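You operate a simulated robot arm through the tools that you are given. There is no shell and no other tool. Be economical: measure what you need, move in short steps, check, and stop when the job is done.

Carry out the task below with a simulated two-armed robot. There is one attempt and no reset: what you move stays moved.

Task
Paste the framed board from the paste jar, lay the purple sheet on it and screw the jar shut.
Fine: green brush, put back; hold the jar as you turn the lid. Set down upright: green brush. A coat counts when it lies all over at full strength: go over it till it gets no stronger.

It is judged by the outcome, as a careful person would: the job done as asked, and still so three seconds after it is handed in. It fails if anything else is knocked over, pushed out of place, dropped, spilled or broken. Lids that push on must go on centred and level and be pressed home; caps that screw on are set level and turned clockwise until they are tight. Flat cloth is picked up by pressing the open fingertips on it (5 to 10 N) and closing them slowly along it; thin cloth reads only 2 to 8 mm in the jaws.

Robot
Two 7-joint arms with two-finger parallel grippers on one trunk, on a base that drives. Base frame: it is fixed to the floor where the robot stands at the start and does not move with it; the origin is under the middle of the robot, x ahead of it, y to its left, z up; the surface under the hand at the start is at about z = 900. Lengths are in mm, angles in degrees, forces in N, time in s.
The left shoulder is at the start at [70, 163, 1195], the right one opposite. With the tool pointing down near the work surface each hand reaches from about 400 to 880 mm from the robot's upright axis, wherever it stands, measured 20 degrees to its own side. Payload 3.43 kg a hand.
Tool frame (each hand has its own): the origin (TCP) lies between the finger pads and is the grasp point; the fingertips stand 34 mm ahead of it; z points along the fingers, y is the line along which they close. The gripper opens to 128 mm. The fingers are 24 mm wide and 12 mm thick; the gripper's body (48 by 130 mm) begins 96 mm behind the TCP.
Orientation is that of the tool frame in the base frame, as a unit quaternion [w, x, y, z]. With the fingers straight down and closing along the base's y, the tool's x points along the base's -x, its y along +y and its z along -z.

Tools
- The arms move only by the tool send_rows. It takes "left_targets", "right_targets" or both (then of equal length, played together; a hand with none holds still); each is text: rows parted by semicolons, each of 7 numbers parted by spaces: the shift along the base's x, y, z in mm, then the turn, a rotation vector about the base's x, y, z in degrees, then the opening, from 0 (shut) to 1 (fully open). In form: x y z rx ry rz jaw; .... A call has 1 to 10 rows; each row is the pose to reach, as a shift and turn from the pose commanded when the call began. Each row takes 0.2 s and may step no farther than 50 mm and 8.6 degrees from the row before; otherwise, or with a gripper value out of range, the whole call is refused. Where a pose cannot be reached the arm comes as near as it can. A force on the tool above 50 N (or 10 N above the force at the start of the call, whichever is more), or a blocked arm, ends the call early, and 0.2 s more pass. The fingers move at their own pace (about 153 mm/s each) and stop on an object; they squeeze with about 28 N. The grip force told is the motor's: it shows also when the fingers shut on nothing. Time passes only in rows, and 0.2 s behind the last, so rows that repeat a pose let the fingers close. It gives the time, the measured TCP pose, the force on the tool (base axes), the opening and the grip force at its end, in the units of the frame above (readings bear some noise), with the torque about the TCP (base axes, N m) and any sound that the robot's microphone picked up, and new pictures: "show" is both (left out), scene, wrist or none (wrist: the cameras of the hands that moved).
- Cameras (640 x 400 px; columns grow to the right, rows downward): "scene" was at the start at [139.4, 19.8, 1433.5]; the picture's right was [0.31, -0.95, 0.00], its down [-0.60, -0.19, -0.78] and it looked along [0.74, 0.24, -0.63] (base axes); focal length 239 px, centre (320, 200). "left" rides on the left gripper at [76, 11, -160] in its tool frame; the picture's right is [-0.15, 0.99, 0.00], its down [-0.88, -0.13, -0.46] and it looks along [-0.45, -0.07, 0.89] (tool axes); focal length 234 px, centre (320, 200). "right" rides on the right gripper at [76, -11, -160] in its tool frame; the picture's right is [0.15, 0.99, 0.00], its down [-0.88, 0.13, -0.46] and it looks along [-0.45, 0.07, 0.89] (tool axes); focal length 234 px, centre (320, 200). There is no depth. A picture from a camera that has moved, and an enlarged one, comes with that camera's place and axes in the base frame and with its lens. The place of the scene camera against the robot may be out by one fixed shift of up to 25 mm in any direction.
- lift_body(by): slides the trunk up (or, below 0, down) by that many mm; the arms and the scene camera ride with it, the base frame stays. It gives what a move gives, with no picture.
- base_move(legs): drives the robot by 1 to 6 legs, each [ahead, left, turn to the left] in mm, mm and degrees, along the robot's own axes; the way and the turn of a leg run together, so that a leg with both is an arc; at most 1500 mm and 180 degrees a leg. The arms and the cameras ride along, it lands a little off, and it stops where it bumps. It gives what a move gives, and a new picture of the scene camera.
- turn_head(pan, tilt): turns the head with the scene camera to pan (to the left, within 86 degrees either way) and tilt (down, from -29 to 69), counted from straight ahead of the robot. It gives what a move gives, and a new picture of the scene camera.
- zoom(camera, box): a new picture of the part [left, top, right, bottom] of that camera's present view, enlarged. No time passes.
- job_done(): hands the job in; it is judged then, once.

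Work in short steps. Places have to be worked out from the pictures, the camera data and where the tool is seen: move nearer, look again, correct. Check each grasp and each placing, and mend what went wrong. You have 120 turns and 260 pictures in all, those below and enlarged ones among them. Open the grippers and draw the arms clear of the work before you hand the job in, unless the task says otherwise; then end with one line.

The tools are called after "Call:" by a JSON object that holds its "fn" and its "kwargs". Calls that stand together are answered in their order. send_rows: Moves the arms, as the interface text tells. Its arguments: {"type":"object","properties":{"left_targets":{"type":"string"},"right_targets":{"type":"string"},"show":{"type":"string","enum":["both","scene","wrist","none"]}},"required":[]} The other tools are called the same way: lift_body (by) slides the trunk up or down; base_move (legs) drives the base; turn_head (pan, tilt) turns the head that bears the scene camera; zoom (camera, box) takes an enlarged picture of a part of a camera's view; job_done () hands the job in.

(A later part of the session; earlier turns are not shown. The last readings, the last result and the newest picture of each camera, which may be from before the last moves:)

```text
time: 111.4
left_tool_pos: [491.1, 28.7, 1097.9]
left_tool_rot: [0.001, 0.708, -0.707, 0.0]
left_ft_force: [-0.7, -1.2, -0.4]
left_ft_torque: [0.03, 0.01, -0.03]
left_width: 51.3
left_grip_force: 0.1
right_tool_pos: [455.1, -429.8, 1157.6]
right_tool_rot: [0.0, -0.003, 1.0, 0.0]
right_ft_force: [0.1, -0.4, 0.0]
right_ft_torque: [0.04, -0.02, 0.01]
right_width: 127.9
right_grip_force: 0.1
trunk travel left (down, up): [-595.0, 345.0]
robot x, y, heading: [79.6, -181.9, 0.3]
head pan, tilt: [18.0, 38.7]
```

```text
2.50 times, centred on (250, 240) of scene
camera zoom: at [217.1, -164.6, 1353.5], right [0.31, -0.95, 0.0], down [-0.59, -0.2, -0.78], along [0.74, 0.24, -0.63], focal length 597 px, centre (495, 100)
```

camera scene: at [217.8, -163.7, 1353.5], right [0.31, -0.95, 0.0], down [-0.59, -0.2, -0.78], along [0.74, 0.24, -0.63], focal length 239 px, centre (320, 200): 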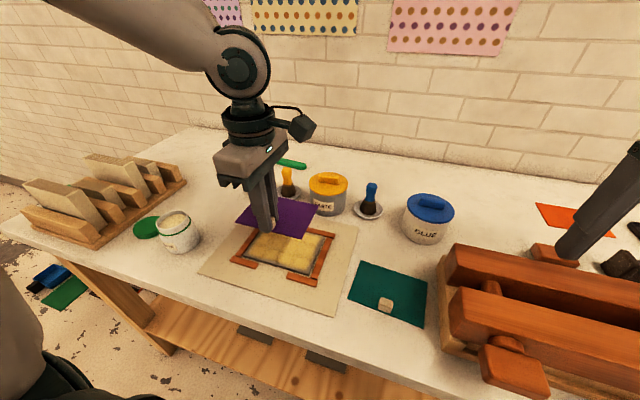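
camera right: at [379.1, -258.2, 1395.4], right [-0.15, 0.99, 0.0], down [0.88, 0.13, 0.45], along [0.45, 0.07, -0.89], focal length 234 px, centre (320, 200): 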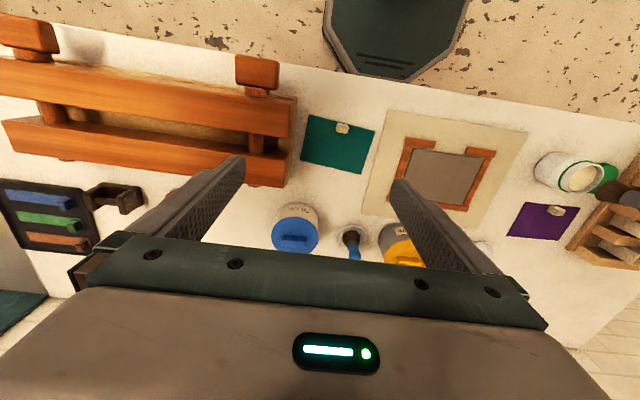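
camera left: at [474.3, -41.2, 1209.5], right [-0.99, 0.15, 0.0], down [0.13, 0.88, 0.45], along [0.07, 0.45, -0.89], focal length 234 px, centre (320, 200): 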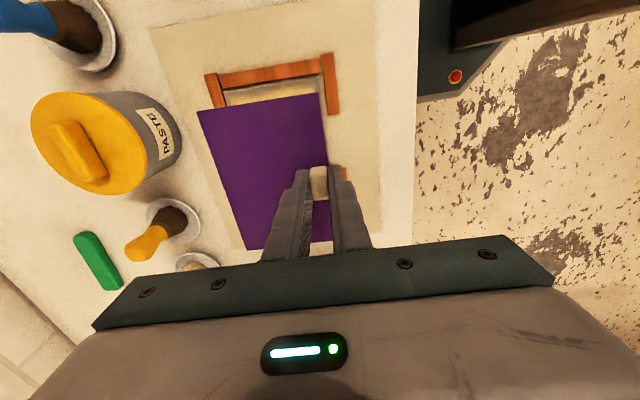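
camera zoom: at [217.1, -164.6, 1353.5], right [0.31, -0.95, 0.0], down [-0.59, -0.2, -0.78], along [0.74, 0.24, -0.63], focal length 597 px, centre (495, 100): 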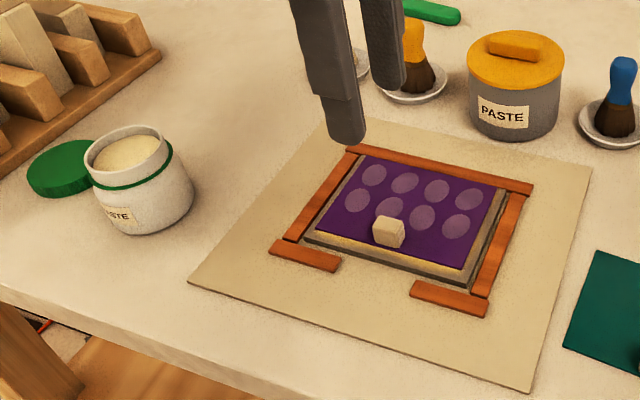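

The sheet took (pattern shows). Now the lid. I drive the base left ~292 mm so that the left hand serves the jar from above and the right can hold it from the right side.

Call:
{"fn": "base_move", "kwargs": {"legs": [[0, 292, 0]]}}

```text
time: 113.4
left_tool_pos: [490.2, 322.9, 1098.0]
left_tool_rot: [0.0, 0.707, -0.707, 0.002]
left_ft_force: [0.0, 0.0, -0.6]
left_ft_torque: [0.02, -0.01, -0.01]
left_width: 51.5
left_grip_force: 0.0
right_tool_pos: [455.5, -136.5, 1156.8]
right_tool_rot: [-0.001, -0.003, 1.0, 0.0]
right_ft_force: [0.0, 0.1, -0.6]
right_ft_torque: [-0.03, 0.0, -0.03]
right_width: 128.2
right_grip_force: 0.0
trunk travel left (down, up): [-595.0, 345.0]
robot x, y, heading: [79.4, 109.0, 0.5]
head pan, tilt: [18.0, 38.7]
camera scene: at [216.2, 129.5, 1353.5], right [0.32, -0.95, 0.0], down [-0.59, -0.2, -0.78], along [0.74, 0.25, -0.63], focal length 239 px, centre (320, 200)
```

scene: 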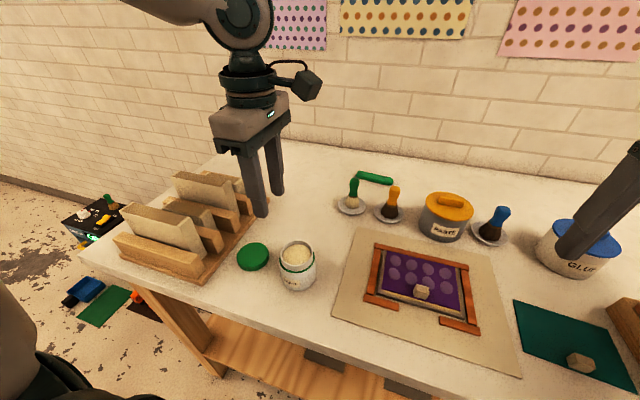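

I move the left hand above the green lid (≈477,381) while the right hand starts turning −85° in yaw at height.

Call:
{"fn": "send_rows", "kwargs": {"left_targets": "0 10 0 0 0 0 0.5; -2 20 -10 0 0 0 0.6; -4 30 -20 0 0 0 0.7; -6 40 -35 0 0 0 0.8; -8 50 -50 0 0 0 0.85; -10 56 -65 0 0 0 0.85; -12 58 -75 0 0 0 0.85; -13 58 -80 0 0 0 0.85; -13 58 -80 0 0 0 0.85; -13 58 -80 0 0 0 0.85", "right_targets": "0 0 0 0 0 -8.5 1; 0 0 0 0 0 -17 1; 0 0 0 0 0 -25.5 1; 0 0 0 0 0 -34 1; 0 0 0 0 0 -42.5 1; 0 0 0 0 0 -51 1; 0 0 0 0 0 -59.5 1; 0 0 0 0 0 -68 1; 0 0 0 0 0 -76.5 1; 0 0 0 0 0 -85 1", "show": "none"}}

Call:
{"fn": "zoom", "kwargs": {"camera": "left", "box": [160, 40, 520, 260]}}

```text
time: 115.6
left_tool_pos: [479.1, 380.5, 1017.3]
left_tool_rot: [0.001, 0.707, -0.707, 0.002]
left_ft_force: [0.0, 0.0, 0.1]
left_ft_torque: [0.0, 0.0, -0.01]
left_width: 108.7
left_grip_force: 0.0
right_tool_pos: [455.1, -137.0, 1156.3]
right_tool_rot: [-0.001, 0.674, 0.739, 0.001]
right_ft_force: [-0.4, -1.3, -0.7]
right_ft_torque: [-0.03, 0.0, 0.0]
right_width: 127.8
right_grip_force: 0.0
trunk travel left (down, up): [-595.0, 345.0]
robot x, y, heading: [75.5, 112.2, 0.7]
head pan, tilt: [18.0, 38.7]
```

```text
1.78 times, centred on (340, 150) of left
camera zoom: at [467.6, 305.2, 1177.2], right [-0.99, 0.15, 0.0], down [0.13, 0.88, 0.45], along [0.07, 0.45, -0.89], focal length 416 px, centre (284, 289)
```

zoom: 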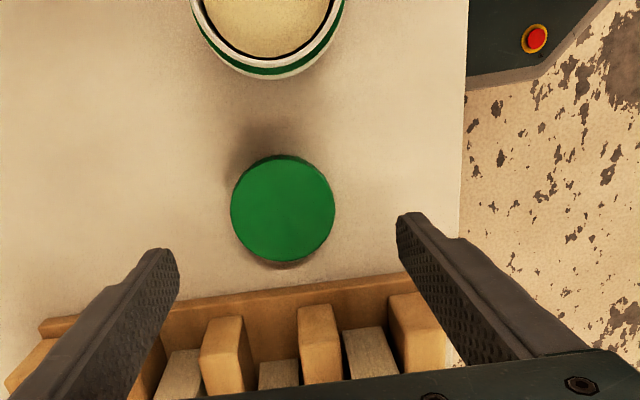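

Lid centre ≈(479.5,380), Ø67. I descend to TCP z≈939 and close on it, then lift.

Call:
{"fn": "send_rows", "kwargs": {"left_targets": "0 0 -30 0 0 0 0.85; 0 0 -60 0 0 0 0.8; 0 0 -78 0 0 0 0.8; 0 0 -78 0 0 0 0.6; 0 0 -78 0 0 0 0.45; 0 0 -78 0 0 0 0.3; 0 0 -78 0 0 0 0.3; 0 0 -40 0 0 0 0.3; 0 0 10 0 0 0 0.3; 0 0 50 0 0 0 0.3", "show": "none"}}

Call:
{"fn": "zoom", "kwargs": {"camera": "left", "box": [160, 40, 520, 260]}}

Call:
{"fn": "zoom", "kwargs": {"camera": "scene", "box": [200, 130, 360, 310]}}

```text
time: 117.8
left_tool_pos: [475.2, 379.9, 1065.4]
left_tool_rot: [0.001, 0.708, -0.707, 0.003]
left_ft_force: [-0.5, -0.5, 0.2]
left_ft_torque: [0.0, -0.02, 0.0]
left_width: 67.2
left_grip_force: 27.3
right_tool_pos: [454.3, -137.6, 1155.4]
right_tool_rot: [-0.001, 0.673, 0.74, 0.0]
right_ft_force: [-0.3, -0.5, -0.3]
right_ft_torque: [0.03, 0.0, 0.02]
right_width: 127.8
right_grip_force: 0.1
trunk travel left (down, up): [-595.0, 345.0]
robot x, y, heading: [77.6, 106.8, 0.4]
head pan, tilt: [18.0, 38.7]
```

```text
1.78 times, centred on (340, 150) of left
camera zoom: at [464.0, 304.1, 1225.3], right [-0.99, 0.15, 0.0], down [0.13, 0.88, 0.45], along [0.07, 0.45, -0.89], focal length 416 px, centre (284, 289)
```

zoom: 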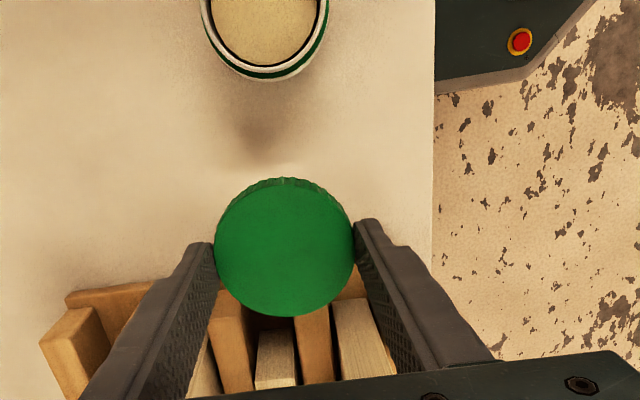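

```text
2.22 times, centred on (280, 220) of scene
camera zoom: at [215.4, 129.3, 1353.6], right [0.32, -0.95, 0.0], down [-0.59, -0.2, -0.78], along [0.74, 0.25, -0.63], focal length 531 px, centre (409, 156)
```

zoom: 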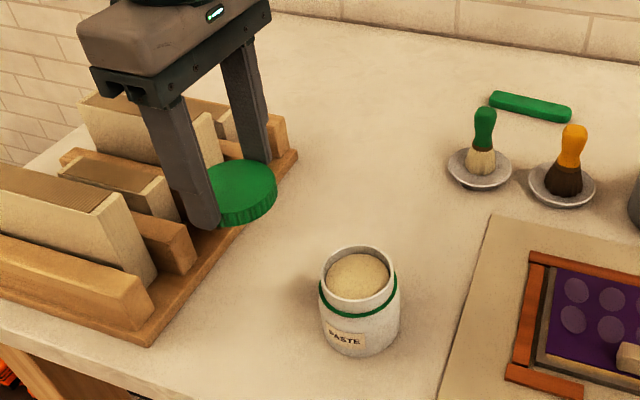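

Lid is held level (67 mm). Now the right hand: finish yaw to −90° and come nearer at height.

Call:
{"fn": "send_rows", "kwargs": {"right_targets": "4 30 -10 0 0 -5 1; 8 65 -25 0 0 -5 1; 12 100 -40 0 0 -5 1; 14 130 -50 0 0 -5 1; 14 130 -50 0 0 -5 1", "show": "none"}}

Call:
{"fn": "send_rows", "kwargs": {"right_targets": "0 0 0 8 0 0 1; 0 0 0 16 0 0 1; 0 0 0 24 0 0 1; 0 0 0 32 0 0 1; 0 0 0 40 0 0 1; 0 0 0 48 0 0 1; 0 0 0 56 0 0 1; 0 0 0 64 0 0 1; 0 0 0 72 0 0 1; 0 0 0 72 0 0 1"}}

```text
time: 119.0
left_tool_pos: [474.9, 379.4, 1065.8]
left_tool_rot: [0.0, 0.707, -0.707, 0.001]
left_ft_force: [-0.1, -0.9, 0.5]
left_ft_torque: [0.04, 0.0, 0.02]
left_width: 67.2
left_grip_force: 28.0
right_tool_pos: [467.1, -5.3, 1106.1]
right_tool_rot: [-0.002, 0.705, 0.709, 0.001]
right_ft_force: [0.1, 0.1, -0.6]
right_ft_torque: [0.02, -0.02, 0.01]
right_width: 128.1
right_grip_force: 0.0
trunk travel left (down, up): [-595.0, 345.0]
robot x, y, heading: [77.1, 111.3, 0.5]
head pan, tilt: [18.0, 38.7]
```

```text
time: 120.7
left_tool_pos: [472.3, 416.6, 1066.8]
left_tool_rot: [0.003, 0.724, -0.689, 0.013]
left_ft_force: [-0.6, -1.4, 0.4]
left_ft_torque: [0.0, -0.09, 0.03]
left_width: 67.0
left_grip_force: 28.1
right_tool_pos: [476.6, 28.0, 1193.0]
right_tool_rot: [-0.26, 0.56, 0.671, 0.41]
right_ft_force: [-0.4, 1.2, -0.3]
right_ft_torque: [0.0, -0.05, -0.03]
right_width: 128.1
right_grip_force: 0.0
trunk travel left (down, up): [-595.0, 345.0]
robot x, y, heading: [100.6, 108.6, 3.0]
head pan, tilt: [18.0, 38.7]
stopped in row 8 (right hand): the arm was blocked; the commanded pose is now the measured one
camera scene: at [220.6, 160.0, 1356.8], right [0.36, -0.93, 0.02], down [-0.57, -0.24, -0.78], along [0.74, 0.27, -0.62], focal length 239 px, centre (320, 200)
camera right: at [430.4, -66.5, 1334.4], right [0.92, 0.11, 0.38], down [0.28, -0.85, -0.44], along [0.27, 0.51, -0.82], focal length 234 px, centre (320, 200)
```

scene: 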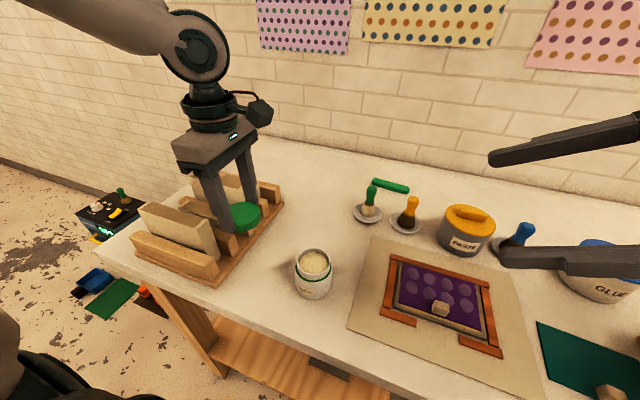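
right: 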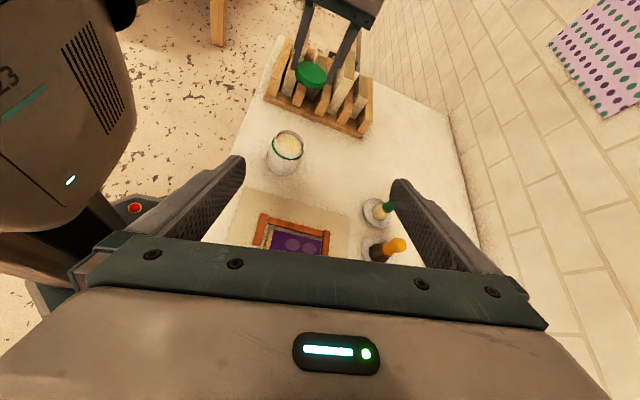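

The right arm jammed against the robot itself with this sideways tilt and pushed the base. I reverse gently to the previous vertical pose.

Call:
{"fn": "send_rows", "kwargs": {"right_targets": "0 -5 -5 -8 1.7 -1.3 1; -2 -10 -15 -16 3.4 -2.6 1; -4 -15 -25 -24 5.2 -3.9 1; -5 -20 -35 -32 7 -5.2 1; -6 -25 -45 -40 8.7 -6.5 1; -8 -30 -50 -48 10.4 -7.8 1; -9 -33 -55 -55 12 -9 1; -9 -33 -55 -55 12 -9 1", "show": "scene"}}

```text
time: 122.5
left_tool_pos: [485.4, 396.5, 1065.2]
left_tool_rot: [0.001, 0.723, -0.691, 0.001]
left_ft_force: [-1.1, 0.0, 0.0]
left_ft_torque: [0.02, 0.0, -0.01]
left_width: 67.4
left_grip_force: 28.4
right_tool_pos: [482.6, -27.8, 1121.8]
right_tool_rot: [-0.02, 0.715, 0.699, 0.016]
right_ft_force: [0.0, 0.4, 0.3]
right_ft_torque: [0.02, -0.05, 0.01]
right_width: 128.1
right_grip_force: 0.1
trunk travel left (down, up): [-595.0, 345.0]
robot x, y, heading: [93.3, 110.2, 2.8]
head pan, tilt: [18.0, 38.7]
camera scene: at [236.8, 134.8, 1353.6], right [0.36, -0.93, 0.0], down [-0.58, -0.22, -0.78], along [0.73, 0.28, -0.63], focal length 239 px, centre (320, 200)
```

scene: 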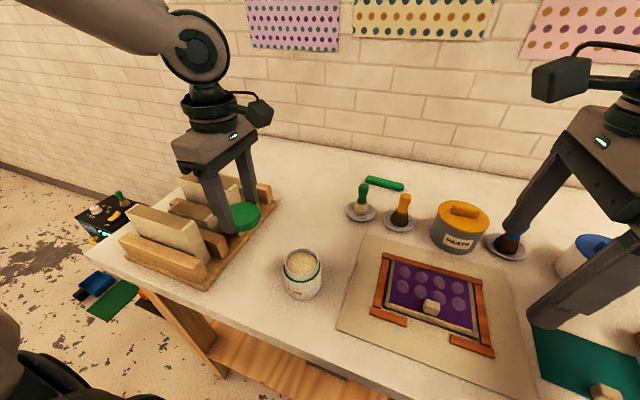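

Nothing on the table was disturbed. The low trunk and closeness likely jammed the elbow; I raise the trunk 100 mm and back the base off 150 mm, undoing the 2.8° turn.

Call:
{"fn": "lift_body", "kwargs": {"by": 100}}

Call:
{"fn": "base_move", "kwargs": {"legs": [[-150, 0, -2.8]]}}

```text
time: 123.8
left_tool_pos: [486.0, 397.3, 1165.4]
left_tool_rot: [0.0, 0.723, -0.691, 0.001]
left_ft_force: [-0.2, -0.6, -0.1]
left_ft_torque: [-0.01, 0.0, 0.01]
left_width: 66.7
left_grip_force: 27.6
right_tool_pos: [483.8, -26.5, 1221.2]
right_tool_rot: [-0.021, 0.714, 0.7, 0.015]
right_ft_force: [0.6, 0.1, -0.3]
right_ft_torque: [-0.03, -0.01, -0.03]
right_width: 128.0
right_grip_force: 0.0
trunk travel left (down, up): [-695.0, 245.0]
robot x, y, heading: [99.1, 109.7, 3.0]
head pan, tilt: [18.0, 38.7]
```

```text
time: 125.2
left_tool_pos: [357.8, 375.7, 1163.6]
left_tool_rot: [-0.003, -0.706, 0.708, 0.0]
left_ft_force: [-0.1, 0.1, 0.2]
left_ft_torque: [-0.01, 0.03, 0.02]
left_width: 66.9
left_grip_force: 28.0
right_tool_pos: [335.3, -49.3, 1219.6]
right_tool_rot: [-0.021, 0.731, 0.682, 0.015]
right_ft_force: [1.1, -1.3, 0.0]
right_ft_torque: [-0.01, 0.05, 0.03]
right_width: 128.1
right_grip_force: 0.1
trunk travel left (down, up): [-695.0, 245.0]
robot x, y, heading: [-43.5, 104.1, 0.0]
head pan, tilt: [18.0, 38.7]
camera scene: at [97.7, 125.4, 1453.3], right [0.31, -0.95, 0.0], down [-0.6, -0.2, -0.78], along [0.74, 0.24, -0.63], focal length 239 px, centre (320, 200)
```

scene: 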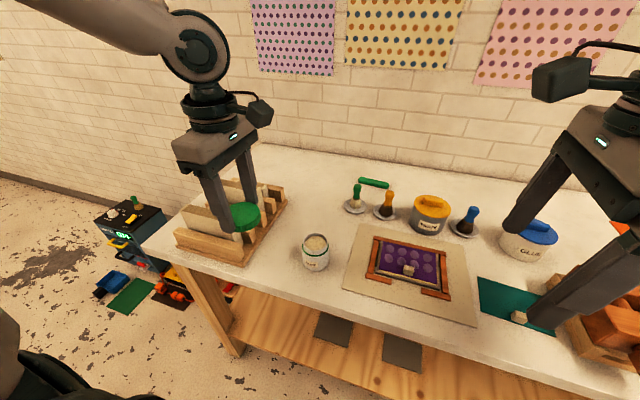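

Base at (−43,104), straight. I turn the right hand back the other way (+85°) at height.

Call:
{"fn": "send_rows", "kwargs": {"right_targets": "0 0 0 0 0 8.5 1; 0 0 0 0 0 17 1; 0 0 0 0 0 25.5 1; 0 0 0 0 0 34 1; 0 0 0 0 0 42.5 1; 0 0 0 0 0 51 1; 0 0 0 0 0 59.5 1; 0 0 0 0 0 68 1; 0 0 0 0 0 76.5 1; 0 0 0 0 0 85 1", "show": "none"}}

Call:
{"fn": "send_rows", "kwargs": {"right_targets": "0 0 0 0 0 8.5 1; 0 0 0 0 0 17 1; 0 0 0 0 0 25.5 1; 0 0 0 0 0 34 1; 0 0 0 0 0 42.5 1; 0 0 0 0 0 51 1; 0 0 0 0 0 54 1; 0 0 0 0 0 54 1", "show": "none"}}

```text
time: 127.4
left_tool_pos: [355.3, 374.7, 1164.6]
left_tool_rot: [-0.001, -0.706, 0.708, -0.001]
left_ft_force: [-1.4, 0.7, 0.4]
left_ft_torque: [0.01, -0.01, 0.0]
left_width: 66.9
left_grip_force: 27.9
right_tool_pos: [332.2, -48.6, 1219.7]
right_tool_rot: [-0.026, 0.077, 0.997, -0.001]
right_ft_force: [0.4, 0.6, -0.6]
right_ft_torque: [-0.01, 0.0, -0.01]
right_width: 128.2
right_grip_force: 0.0
trunk travel left (down, up): [-695.0, 245.0]
robot x, y, heading: [-41.7, 107.4, 0.1]
head pan, tilt: [18.0, 38.7]
```

```text
time: 129.2
left_tool_pos: [356.6, 374.4, 1163.4]
left_tool_rot: [-0.002, -0.706, 0.708, -0.001]
left_ft_force: [-0.8, 0.7, 0.6]
left_ft_torque: [0.0, -0.03, -0.01]
left_width: 67.1
left_grip_force: 28.0
right_tool_pos: [333.2, -48.9, 1220.0]
right_tool_rot: [-0.023, -0.383, 0.923, -0.013]
right_ft_force: [-0.3, 0.5, -0.1]
right_ft_torque: [0.01, -0.01, 0.0]
right_width: 128.2
right_grip_force: 0.2
trunk travel left (down, up): [-695.0, 245.0]
robot x, y, heading: [-41.0, 104.7, 0.3]
head pan, tilt: [18.0, 38.7]
```

Right yaw is +45°. Now I tilt it 50° toward the jar direction while moving to a pre-grasp point near (385,185,1060).

Call:
{"fn": "send_rows", "kwargs": {"right_targets": "5 25 -18 4.2 -4.2 0 1; 10 50 -36 8.4 -8.3 0 1; 16 76 -54 12.6 -12.5 0 1; 21 102 -72 16.8 -16.6 0 1; 26 127 -90 21 -20.8 0 1; 31 152 -108 25.2 -24.9 0 1; 36 178 -126 29.4 -29.1 0 1; 41 204 -144 33.6 -33.2 0 1; 47 229 -160 37.8 -37.3 0 1; 47 229 -160 37.8 -37.3 0 1"}}

```text
time: 131.4
left_tool_pos: [355.7, 374.8, 1165.0]
left_tool_rot: [-0.001, -0.707, 0.707, -0.002]
left_ft_force: [0.3, -0.2, -0.5]
left_ft_torque: [-0.02, -0.02, 0.02]
left_width: 67.0
left_grip_force: 28.1
right_tool_pos: [396.6, 192.3, 1060.8]
right_tool_rot: [0.392, -0.345, 0.837, 0.161]
right_ft_force: [-0.4, 0.9, 0.3]
right_ft_torque: [0.02, -0.02, 0.01]
right_width: 127.9
right_grip_force: 0.0
right hand out of reach, approached as far as the arm can: row 6, 7, 8, 9, 10
trunk travel left (down, up): [-695.0, 245.0]
robot x, y, heading: [-45.7, 106.1, 0.3]
head pan, tilt: [18.0, 38.7]
camera scene: at [95.8, 125.2, 1453.5], right [0.31, -0.95, 0.0], down [-0.59, -0.2, -0.78], along [0.74, 0.24, -0.63], focal length 239 px, centre (320, 200)
camera right: at [282.9, 63.7, 1104.0], right [-0.76, 0.64, -0.11], down [0.06, 0.24, 0.97], along [0.64, 0.73, -0.22], focal length 234 px, centre (320, 200)
```

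scene: 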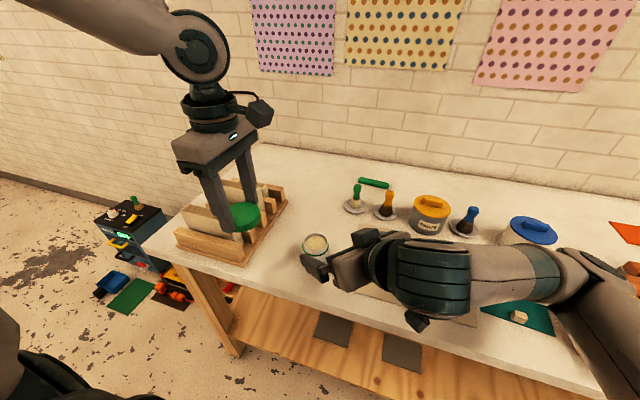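
right: 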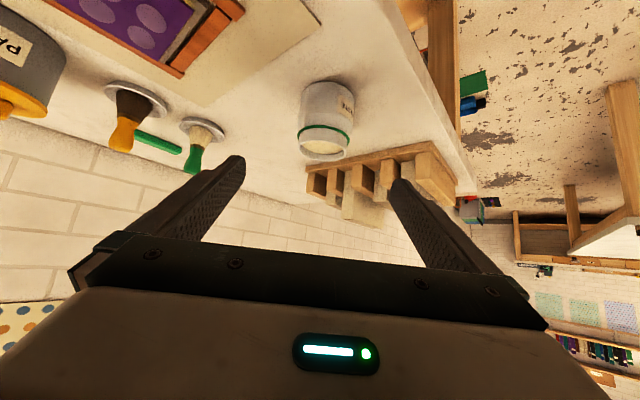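

Orientation is right (pointing (.55,.54,−.64), jaws level). Jar ≈(467,268). I lower in stages, slightly forward, and re-measure.

Call:
{"fn": "send_rows", "kwargs": {"right_targets": "6 6 -30 0 0 0 1; 12 12 -60 0 0 0 1; 16 16 -80 0 0 0 1; 16 16 -80 0 0 0 1", "show": "none"}}

Call:
{"fn": "zoom", "kwargs": {"camera": "right", "box": [180, 40, 480, 260]}}

```text
time: 132.4
left_tool_pos: [355.9, 374.2, 1165.1]
left_tool_rot: [-0.002, -0.706, 0.708, -0.001]
left_ft_force: [-0.1, 0.5, -0.2]
left_ft_torque: [-0.03, -0.03, 0.0]
left_width: 67.1
left_grip_force: 28.1
right_tool_pos: [411.0, 209.7, 982.1]
right_tool_rot: [0.392, -0.345, 0.837, 0.162]
right_ft_force: [0.5, 0.0, -0.2]
right_ft_torque: [-0.02, 0.01, -0.01]
right_width: 128.0
right_grip_force: 0.2
trunk travel left (down, up): [-695.0, 245.0]
robot x, y, heading: [-43.5, 105.2, 0.1]
head pan, tilt: [18.0, 38.7]
```

```text
1.82 times, centred on (330, 150) of right
camera zoom: at [296.6, 80.8, 1025.8], right [-0.76, 0.64, -0.11], down [0.06, 0.24, 0.97], along [0.64, 0.73, -0.22], focal length 426 px, centre (302, 291)
```

zoom: 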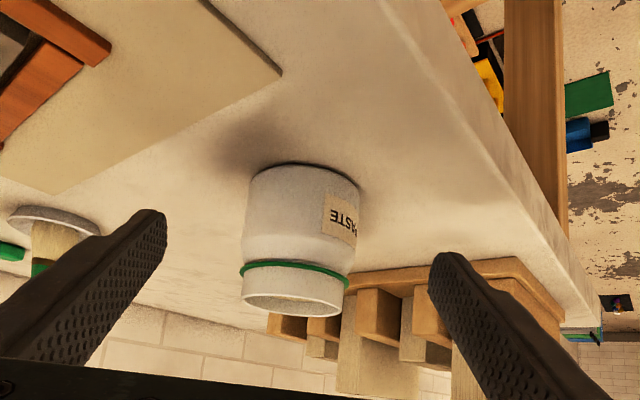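

Jar Ø≈70 at ≈(464.5,267), centred between the fingers. I lower to z≈936 and advance 66 mm so the pads straddle it.

Call:
{"fn": "send_rows", "kwargs": {"right_targets": "0 0 -25 0 0 0 1; 2 3 -46 0 0 0 1; 14 15 -46 0 0 0 1; 26 28 -46 0 0 0 1; 36 39 -46 0 0 0 1; 45 48 -46 0 0 0 1; 45 48 -46 0 0 0 1", "show": "none"}}

Call:
{"fn": "zoom", "kwargs": {"camera": "right", "box": [180, 40, 480, 260]}}

Call:
{"fn": "zoom", "kwargs": {"camera": "scene", "box": [220, 180, 440, 330]}}

```text
time: 134.0
left_tool_pos: [356.6, 374.7, 1164.1]
left_tool_rot: [-0.001, -0.707, 0.708, -0.002]
left_ft_force: [-0.2, -0.3, -0.4]
left_ft_torque: [-0.04, -0.03, 0.0]
left_width: 66.9
left_grip_force: 27.8
right_tool_pos: [457.2, 256.0, 933.9]
right_tool_rot: [0.393, -0.345, 0.837, 0.162]
right_ft_force: [0.7, 0.0, -0.7]
right_ft_torque: [0.02, 0.0, 0.0]
right_width: 128.0
right_grip_force: 0.2
trunk travel left (down, up): [-695.0, 245.0]
robot x, y, heading: [-46.0, 104.6, 0.2]
head pan, tilt: [18.0, 38.7]
```

```text
1.82 times, centred on (330, 150) of right
camera zoom: at [343.2, 128.5, 977.5], right [-0.76, 0.64, -0.11], down [0.06, 0.24, 0.97], along [0.64, 0.73, -0.22], focal length 426 px, centre (302, 291)
```

zoom: 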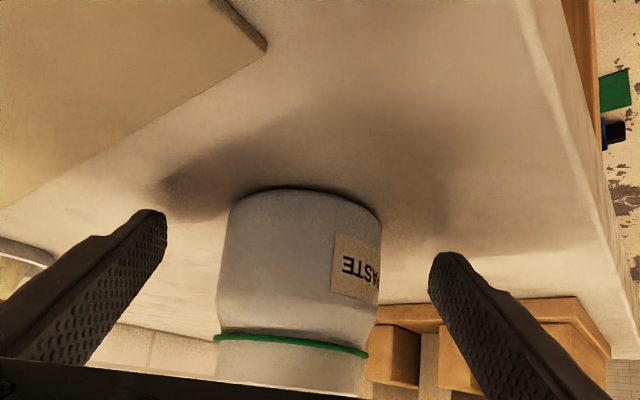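

```text
2.67 times, centred on (330, 255) of scene
camera zoom: at [95.6, 125.0, 1453.5], right [0.31, -0.95, 0.0], down [-0.59, -0.2, -0.78], along [0.74, 0.24, -0.63], focal length 637 px, centre (293, 53)
```

zoom: 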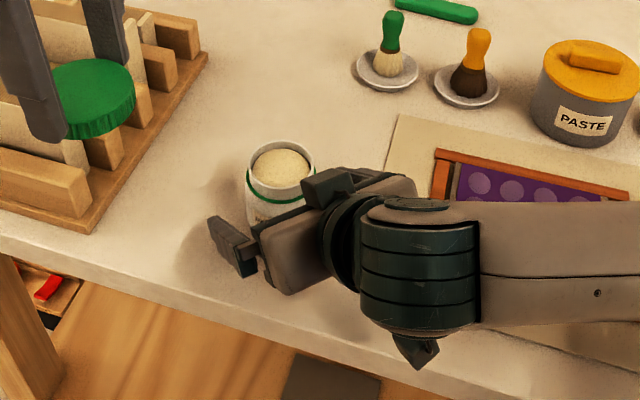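

Straddled and centred. I close the right hand on the jar body.

Call:
{"fn": "send_rows", "kwargs": {"right_targets": "0 0 0 0 0 0 0.8; 0 0 0 0 0 0 0.65; 0 0 0 0 0 0 0.55; 0 0 0 0 0 0 0.45; 0 0 0 0 0 0 0.4; 0 0 0 0 0 0 0.4", "show": "none"}}

Call:
{"fn": "zoom", "kwargs": {"camera": "right", "box": [180, 40, 480, 260]}}

```text
time: 135.4
left_tool_pos: [356.0, 374.8, 1164.9]
left_tool_rot: [-0.002, -0.707, 0.708, -0.001]
left_ft_force: [0.6, -0.7, 0.1]
left_ft_torque: [-0.03, 0.02, 0.01]
left_width: 67.0
left_grip_force: 28.3
right_tool_pos: [457.7, 258.5, 934.3]
right_tool_rot: [0.392, -0.345, 0.837, 0.162]
right_ft_force: [-0.9, -0.1, 0.7]
right_ft_torque: [0.04, 0.01, -0.02]
right_width: 69.9
right_grip_force: 28.1
trunk travel left (down, up): [-695.0, 245.0]
robot x, y, heading: [-41.2, 104.6, 0.5]
head pan, tilt: [18.0, 38.7]
```

```text
1.82 times, centred on (330, 150) of right
camera zoom: at [343.2, 128.6, 977.5], right [-0.76, 0.64, -0.11], down [0.06, 0.24, 0.97], along [0.64, 0.73, -0.22], focal length 426 px, centre (302, 291)
```

zoom: 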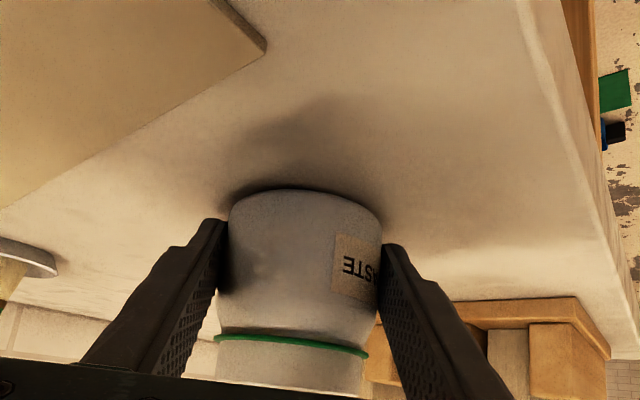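

Jar is held (69.9 mm). I bring the lid above the jar with the left hand, z≈1085, and view.

Call:
{"fn": "send_rows", "kwargs": {"left_targets": "22 -20 -10 0 0 0 0.3; 44 -42 -25 0 0 0 0.3; 66 -64 -40 0 0 0 0.3; 88 -86 -60 0 0 0 0.3; 110 -107 -80 0 0 0 0.3; 110 -107 -80 0 0 0 0.3"}}

Call:
{"fn": "zoom", "kwargs": {"camera": "left", "box": [180, 60, 460, 260]}}

Call:
{"fn": "zoom", "kwargs": {"camera": "scene", "box": [240, 170, 400, 290]}}

```text
time: 136.8
left_tool_pos: [464.6, 268.3, 1087.4]
left_tool_rot: [-0.001, -0.706, 0.708, -0.002]
left_ft_force: [0.3, -0.1, 0.2]
left_ft_torque: [-0.01, -0.03, 0.02]
left_width: 67.2
left_grip_force: 28.2
right_tool_pos: [456.5, 256.7, 934.1]
right_tool_rot: [0.391, -0.346, 0.837, 0.162]
right_ft_force: [0.5, 1.0, 0.2]
right_ft_torque: [0.03, -0.08, 0.01]
right_width: 70.0
right_grip_force: 27.8
trunk travel left (down, up): [-695.0, 245.0]
robot x, y, heading: [-44.4, 104.2, 0.2]
head pan, tilt: [18.0, 38.7]
camera scene: at [94.9, 125.6, 1453.6], right [0.31, -0.95, 0.0], down [-0.59, -0.2, -0.78], along [0.74, 0.24, -0.63], focal length 239 px, centre (320, 200)
camera left: at [453.7, 192.6, 1246.9], right [-0.99, 0.15, 0.0], down [0.13, 0.88, 0.45], along [0.07, 0.45, -0.89], focal length 234 px, centre (320, 200)
```

scene: 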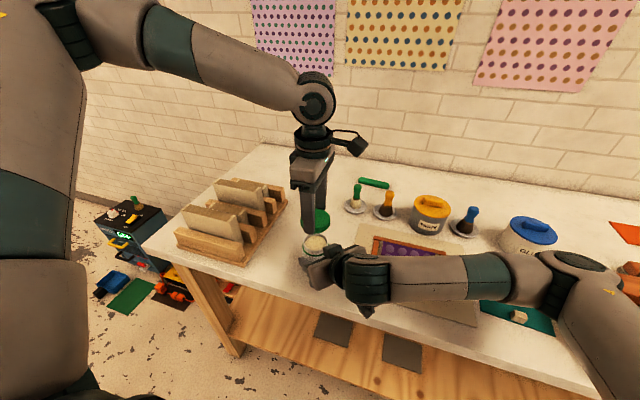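
left: 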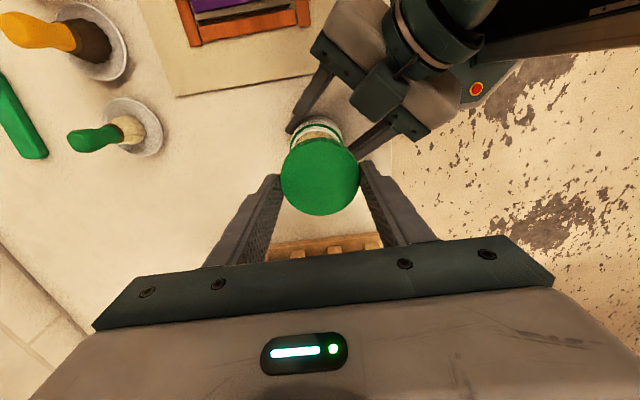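

```text
2.00 times, centred on (320, 160) of left
camera zoom: at [453.7, 192.6, 1246.9], right [-0.99, 0.15, 0.0], down [0.13, 0.88, 0.45], along [0.07, 0.45, -0.89], focal length 468 px, centre (320, 280)
```

zoom: 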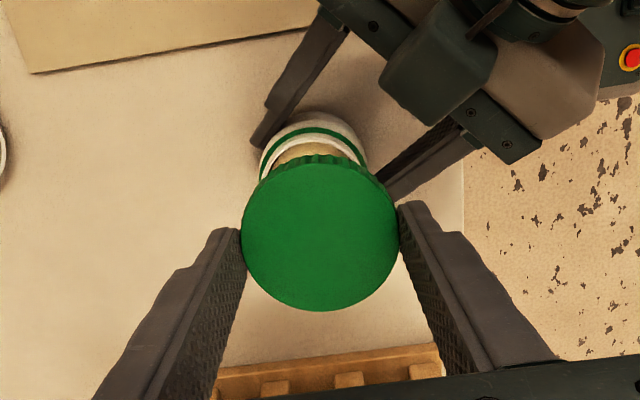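

```text
3.33 times, centred on (320, 230) of scene
camera zoom: at [94.9, 125.6, 1453.6], right [0.31, -0.95, 0.0], down [-0.59, -0.2, -0.78], along [0.74, 0.24, -0.63], focal length 796 px, centre (320, 100)
```

zoom: 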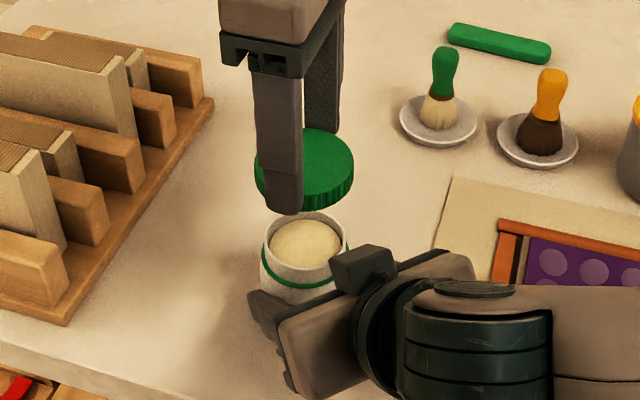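

Aligned roughly. I lower to lid-bottom ≈10 mm above the rim and compare both views.

Call:
{"fn": "send_rows", "kwargs": {"left_targets": "0 0 -30 0 0 0 0.3; 0 0 -55 0 0 0 0.3; 0 0 -62 0 0 0 0.3; 0 0 -62 0 0 0 0.3", "show": "none"}}

Call:
{"fn": "zoom", "kwargs": {"camera": "left", "box": [240, 90, 400, 230]}}

Call:
{"fn": "zoom", "kwargs": {"camera": "scene", "box": [280, 190, 360, 270]}}

Call:
{"fn": "zoom", "kwargs": {"camera": "right", "box": [220, 140, 420, 300]}}

```text
time: 137.8
left_tool_pos: [465.4, 268.5, 1022.9]
left_tool_rot: [-0.001, -0.706, 0.708, -0.001]
left_ft_force: [-1.0, 0.6, 0.0]
left_ft_torque: [0.0, 0.04, 0.01]
left_width: 67.3
left_grip_force: 27.4
right_tool_pos: [456.9, 256.5, 935.3]
right_tool_rot: [0.392, -0.346, 0.837, 0.162]
right_ft_force: [-1.3, -0.1, 1.5]
right_ft_torque: [-0.05, -0.07, 0.04]
right_width: 70.2
right_grip_force: 28.1
trunk travel left (down, up): [-695.0, 245.0]
robot x, y, heading: [-43.1, 106.2, -0.0]
head pan, tilt: [18.0, 38.7]
```

```text
2.86 times, centred on (320, 160) of left
camera zoom: at [454.4, 192.5, 1182.7], right [-0.99, 0.15, 0.0], down [0.13, 0.88, 0.45], along [0.07, 0.45, -0.89], focal length 669 px, centre (320, 314)
```

zoom: 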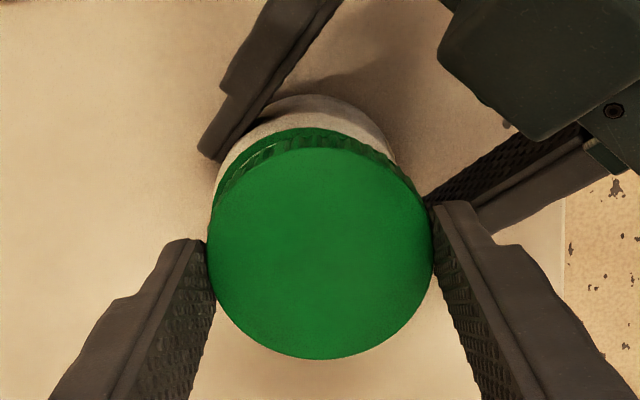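

```text
5.00 times, centred on (320, 230) of scene
camera zoom: at [95.7, 125.3, 1453.5], right [0.31, -0.95, 0.0], down [-0.59, -0.2, -0.78], along [0.74, 0.24, -0.63], focal length 1194 px, centre (320, 50)
```

zoom: 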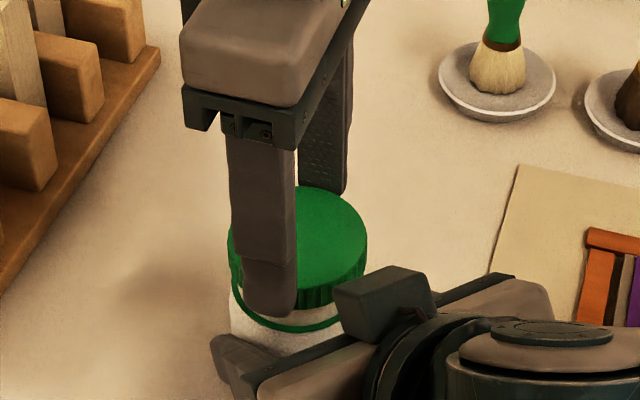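

```text
2.50 times, centred on (320, 220) of right
camera zoom: at [343.1, 128.7, 977.5], right [-0.76, 0.64, -0.11], down [0.06, 0.24, 0.97], along [0.64, 0.73, -0.22], focal length 585 px, centre (320, 150)
```

zoom: 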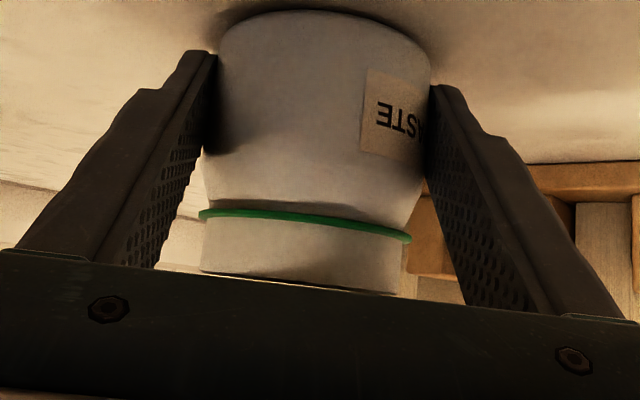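

Both views show the lid centred over the jar within ~1–2 mm. I lower slowly until it seats.

Call:
{"fn": "send_rows", "kwargs": {"left_targets": "0 -0.5 -5 0 0 0 0.3; 0 -0.5 -9 0 0 0 0.3; 0 -0.5 -12 0 0 0 0.3; 0 -0.5 -15 0 0 0 0.3; 0 -0.5 -17 0 0 0 0.3; 0 -0.5 -19 0 0 0 0.3; 0 -0.5 -19 0 0 0 0.3", "show": "none"}}

Call:
{"fn": "zoom", "kwargs": {"camera": "scene", "box": [280, 190, 360, 270]}}

```text
time: 138.8
left_tool_pos: [467.2, 267.1, 1011.4]
left_tool_rot: [0.001, -0.707, 0.707, -0.004]
left_ft_force: [-4.9, 4.3, 13.3]
left_ft_torque: [0.47, -0.03, 0.08]
left_width: 67.9
left_grip_force: 27.8
right_tool_pos: [457.1, 256.0, 934.0]
right_tool_rot: [0.394, -0.344, 0.837, 0.161]
right_ft_force: [-0.8, -2.4, 5.0]
right_ft_torque: [0.25, 0.01, 0.1]
right_width: 69.2
right_grip_force: 27.7
trunk travel left (down, up): [-695.0, 245.0]
robot x, y, heading: [-43.4, 104.6, 0.4]
head pan, tilt: [18.0, 38.7]
stopped in row 5 (left hand): the force on the tool passed its limit at 53 N (the readings are from after the stop); the commanded pose is now the measured one
```

```text
5.00 times, centred on (320, 230) of scene
camera zoom: at [93.5, 125.0, 1453.6], right [0.31, -0.95, 0.0], down [-0.59, -0.2, -0.78], along [0.74, 0.24, -0.62], focal length 1194 px, centre (320, 50)
```

zoom: 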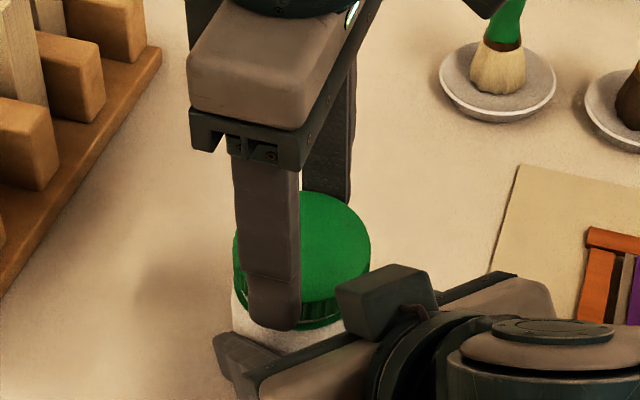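

Lid sits on the thread start (contact at z≈1011). I turn clockwise 85° with light downward pressure.

Call:
{"fn": "send_rows", "kwargs": {"left_targets": "0 0 -1 0 0 -8 0.3; 0 0 -1 0 0 -16.5 0.3; 0 0 -1.3 0 0 -25 0.3; 0 0 -1.5 0 0 -33.5 0.3; 0 0 -1.8 0 0 -42 0.3; 0 0 -2 0 0 -50.5 0.3; 0 0 -2.2 0 0 -59 0.3; 0 0 -2.5 0 0 -67.5 0.3; 0 0 -2.7 0 0 -76 0.3; 0 0 -3 0 0 -84.5 0.3", "show": "none"}}

Call:
{"fn": "zoom", "kwargs": {"camera": "scene", "box": [280, 190, 360, 270]}}

```text
time: 141.1
left_tool_pos: [465.5, 269.0, 1008.3]
left_tool_rot: [-0.003, -0.047, 0.999, -0.001]
left_ft_force: [-6.1, 24.5, 0.4]
left_ft_torque: [0.85, 0.21, 0.58]
left_width: 67.6
left_grip_force: 28.1
right_tool_pos: [457.5, 256.5, 934.4]
right_tool_rot: [0.394, -0.342, 0.839, 0.158]
right_ft_force: [0.3, -21.0, 19.3]
right_ft_torque: [1.19, -0.3, -0.71]
right_width: 69.0
right_grip_force: 28.3
trunk travel left (down, up): [-695.0, 245.0]
robot x, y, heading: [-43.0, 102.5, 0.1]
head pan, tilt: [18.0, 38.7]
```

```text
5.00 times, centred on (320, 230) of scene
camera zoom: at [93.1, 125.7, 1453.9], right [0.31, -0.95, 0.0], down [-0.59, -0.2, -0.78], along [0.74, 0.24, -0.62], focal length 1194 px, centre (320, 50)
```

zoom: 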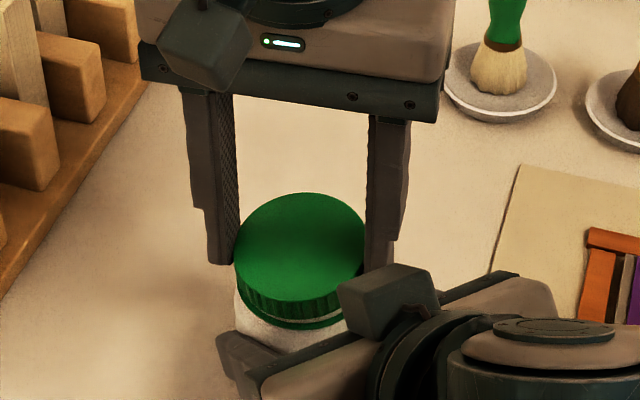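

Turning goes well; a sideways force of 24 N shows the left hand is ~2 mm off in y. I correct and keep turning another 84°.

Call:
{"fn": "send_rows", "kwargs": {"left_targets": "0 -1.5 0 0 0 -4 0.3; 0 -2.5 0 0 0 -12 0.3; 0 -2.5 -0.3 0 0 -20.5 0.3; 0 -2.5 -0.5 0 0 -29 0.3; 0 -2.5 -0.8 0 0 -37.5 0.3; 0 -2.5 -1 0 0 -46 0.3; 0 -2.5 -1.2 0 0 -54.5 0.3; 0 -2.5 -1.5 0 0 -63 0.3; 0 -2.5 -1.8 0 0 -71.5 0.3; 0 -2.5 -2 0 0 -80 0.3", "show": "none"}}

Call:
{"fn": "zoom", "kwargs": {"camera": "scene", "box": [280, 190, 360, 270]}}

Call:
{"fn": "zoom", "kwargs": {"camera": "right", "box": [220, 140, 420, 300]}}

```text
time: 142.1
left_tool_pos: [467.8, 268.9, 1005.6]
left_tool_rot: [-0.007, 0.216, 0.976, 0.006]
left_ft_force: [6.2, 7.8, 0.0]
left_ft_torque: [0.42, 0.24, 0.05]
left_width: 66.6
left_grip_force: 27.7
right_tool_pos: [459.4, 255.4, 936.1]
right_tool_rot: [0.394, -0.342, 0.838, 0.159]
right_ft_force: [-9.7, -5.3, 12.6]
right_ft_torque: [0.09, -0.35, -0.07]
right_width: 69.1
right_grip_force: 28.3
trunk travel left (down, up): [-695.0, 245.0]
robot x, y, heading: [-45.0, 107.1, 0.1]
head pan, tilt: [18.0, 38.7]
stopped in row 5 (left hand): the force on the tool passed its limit at 51 N (the readings are from after the stop); the commanded pose is now the measured one
```

```text
5.00 times, centred on (320, 230) of scene
camera zoom: at [95.4, 125.1, 1453.2], right [0.31, -0.95, 0.0], down [-0.59, -0.2, -0.78], along [0.74, 0.24, -0.63], focal length 1194 px, centre (320, 50)
```

zoom: 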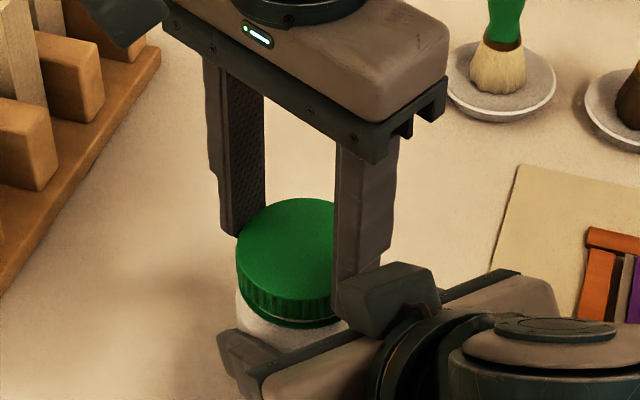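

```text
2.50 times, centred on (320, 220) of right
camera zoom: at [344.6, 127.6, 978.1], right [-0.76, 0.64, -0.12], down [0.06, 0.24, 0.97], along [0.65, 0.73, -0.22], focal length 585 px, centre (320, 150)
```

zoom: 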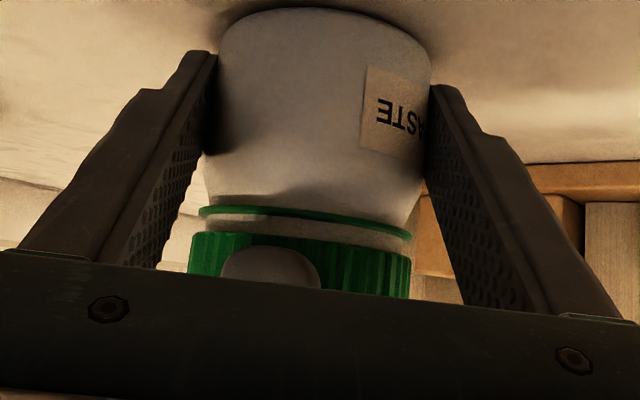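

Lid is going down (z 1005.6) with ring gap nearly even. I continue turning another 60° without extra downward push.

Call:
{"fn": "send_rows", "kwargs": {"left_targets": "0 -0.5 0 0 0 -6 0.3; 0 -0.5 0 0 0 -12 0.3; 0 -0.5 -0.3 0 0 -19 0.3; 0 -0.5 -0.5 0 0 -26 0.3; 0 -0.5 -0.7 0 0 -33 0.3; 0 -0.5 -0.9 0 0 -40 0.3; 0 -0.5 -1 0 0 -47 0.3; 0 -0.5 -1.2 0 0 -54 0.3", "show": "none"}}

Call:
{"fn": "zoom", "kwargs": {"camera": "scene", "box": [280, 190, 360, 270]}}

```text
time: 143.9
left_tool_pos: [468.0, 268.0, 1006.0]
left_tool_rot: [-0.001, 0.637, 0.771, 0.01]
left_ft_force: [28.3, 27.7, 4.1]
left_ft_torque: [1.33, -1.12, 0.16]
left_width: 66.4
left_grip_force: 28.0
right_tool_pos: [459.7, 255.0, 935.9]
right_tool_rot: [0.395, -0.342, 0.838, 0.158]
right_ft_force: [-22.0, -24.1, 34.8]
right_ft_torque: [0.55, -0.95, -0.01]
right_width: 69.5
right_grip_force: 28.0
trunk travel left (down, up): [-695.0, 245.0]
robot x, y, heading: [-41.2, 103.5, 0.1]
head pan, tilt: [18.0, 38.7]
```

```text
5.00 times, centred on (320, 230) of scene
camera zoom: at [93.8, 125.1, 1454.0], right [0.31, -0.95, 0.0], down [-0.59, -0.2, -0.78], along [0.74, 0.24, -0.62], focal length 1194 px, centre (320, 50)
```

zoom: 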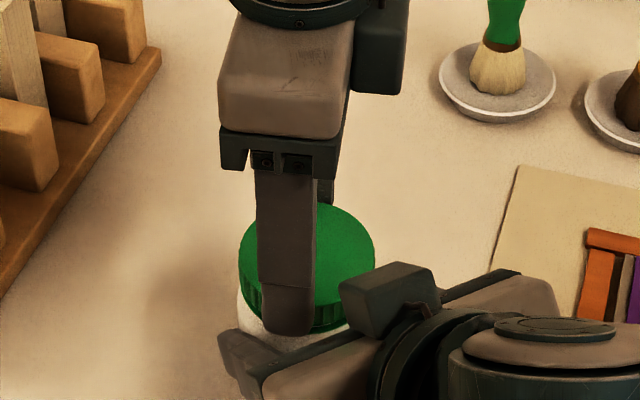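

Now at yaw −79°, little friction torque, so not yet tight. I regrip: open, rise, and turn the hand back 170° to its start angle.

Call:
{"fn": "send_rows", "kwargs": {"left_targets": "0 0 0 0 0 0 0.58; 0 0 0 0 0 0 0.65; 0 0 0 0 0 0 0.65; 0 0 25 0 0 0 0.65; 0 0 60 0 0 0 0.65; 0 0 60 0 0 0 0.65", "show": "none"}}

Call:
{"fn": "send_rows", "kwargs": {"left_targets": "0 0 0 0 0 8.5 0.65; 0 0 0 0 0 17 0.65; 0 0 0 0 0 25.5 0.65; 0 0 0 0 0 34 0.65; 0 0 0 0 0 42.5 0.65; 0 0 0 0 0 51 0.65; 0 0 0 0 0 59.5 0.65; 0 0 0 0 0 68 0.65; 0 0 0 0 0 76.5 0.65; 0 0 0 0 0 85 0.65", "show": "none"}}

Call:
{"fn": "send_rows", "kwargs": {"left_targets": "0 0 0 0 0 8.5 0.65; 0 0 0 0 0 17 0.65; 0 0 0 0 0 25.5 0.65; 0 0 0 0 0 34 0.65; 0 0 0 0 0 42.5 0.65; 0 0 0 0 0 51 0.65; 0 0 0 0 0 59.5 0.65; 0 0 0 0 0 68 0.65; 0 0 0 0 0 76.5 0.65; 0 0 0 0 0 84 0.65", "show": "none"}}

Call:
{"fn": "zoom", "kwargs": {"camera": "left", "box": [220, 70, 420, 230]}}

Call:
{"fn": "zoom", "kwargs": {"camera": "scene", "box": [280, 190, 360, 270]}}

```text
time: 145.3
left_tool_pos: [467.0, 267.5, 1066.2]
left_tool_rot: [-0.004, 0.637, 0.771, 0.007]
left_ft_force: [0.2, 0.0, -0.2]
left_ft_torque: [-0.01, -0.05, -0.01]
left_width: 83.1
left_grip_force: 0.1
right_tool_pos: [459.7, 255.7, 935.3]
right_tool_rot: [0.395, -0.341, 0.838, 0.158]
right_ft_force: [-2.3, 2.2, 29.3]
right_ft_torque: [0.0, 0.31, -0.03]
right_width: 69.1
right_grip_force: 28.0
trunk travel left (down, up): [-695.0, 245.0]
robot x, y, heading: [-40.6, 104.3, 0.2]
head pan, tilt: [18.0, 38.7]
```

```text
time: 147.5
left_tool_pos: [464.9, 267.4, 1066.4]
left_tool_rot: [-0.006, -0.053, 0.999, 0.002]
left_ft_force: [-0.4, 0.1, -0.3]
left_ft_torque: [-0.02, 0.01, 0.01]
left_width: 83.0
left_grip_force: 0.1
right_tool_pos: [458.9, 255.0, 935.9]
right_tool_rot: [0.394, -0.342, 0.838, 0.158]
right_ft_force: [-0.2, 1.0, 29.4]
right_ft_torque: [-0.05, 0.27, -0.02]
right_width: 69.4
right_grip_force: 27.8
trunk travel left (down, up): [-695.0, 245.0]
robot x, y, heading: [-47.9, 107.8, 0.1]
head pan, tilt: [18.0, 38.7]
```

```text
time: 149.7
left_tool_pos: [466.0, 266.8, 1065.0]
left_tool_rot: [0.007, 0.707, -0.707, 0.004]
left_ft_force: [0.3, 0.7, 0.6]
left_ft_torque: [-0.02, 0.02, 0.0]
left_width: 83.1
left_grip_force: 0.1
right_tool_pos: [459.1, 254.8, 935.1]
right_tool_rot: [0.395, -0.341, 0.838, 0.157]
right_ft_force: [0.1, 2.4, 29.2]
right_ft_torque: [-0.14, 0.26, 0.0]
right_width: 68.9
right_grip_force: 28.1
trunk travel left (down, up): [-695.0, 245.0]
robot x, y, heading: [-38.0, 102.1, 0.3]
head pan, tilt: [18.0, 38.7]
```

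```text
2.50 times, centred on (320, 150) of left
camera zoom: at [455.1, 193.2, 1225.3], right [-0.99, 0.14, 0.0], down [0.13, 0.89, 0.44], along [0.06, 0.44, -0.9], focal length 585 px, centre (320, 325)
```

zoom: 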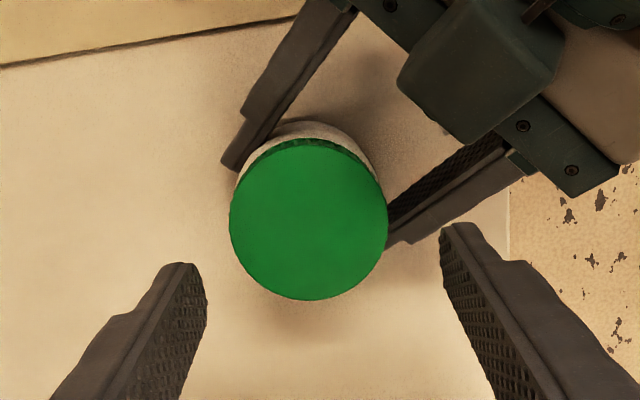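

```text
5.00 times, centred on (320, 230) of scene
camera zoom: at [93.4, 125.0, 1453.8], right [0.31, -0.95, 0.0], down [-0.59, -0.2, -0.78], along [0.74, 0.24, -0.62], focal length 1194 px, centre (320, 50)
```

zoom: 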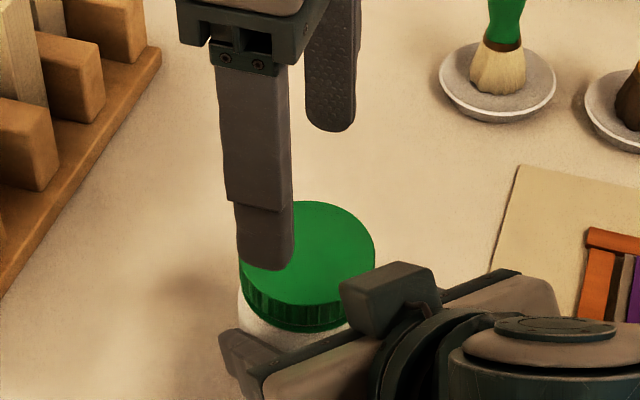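

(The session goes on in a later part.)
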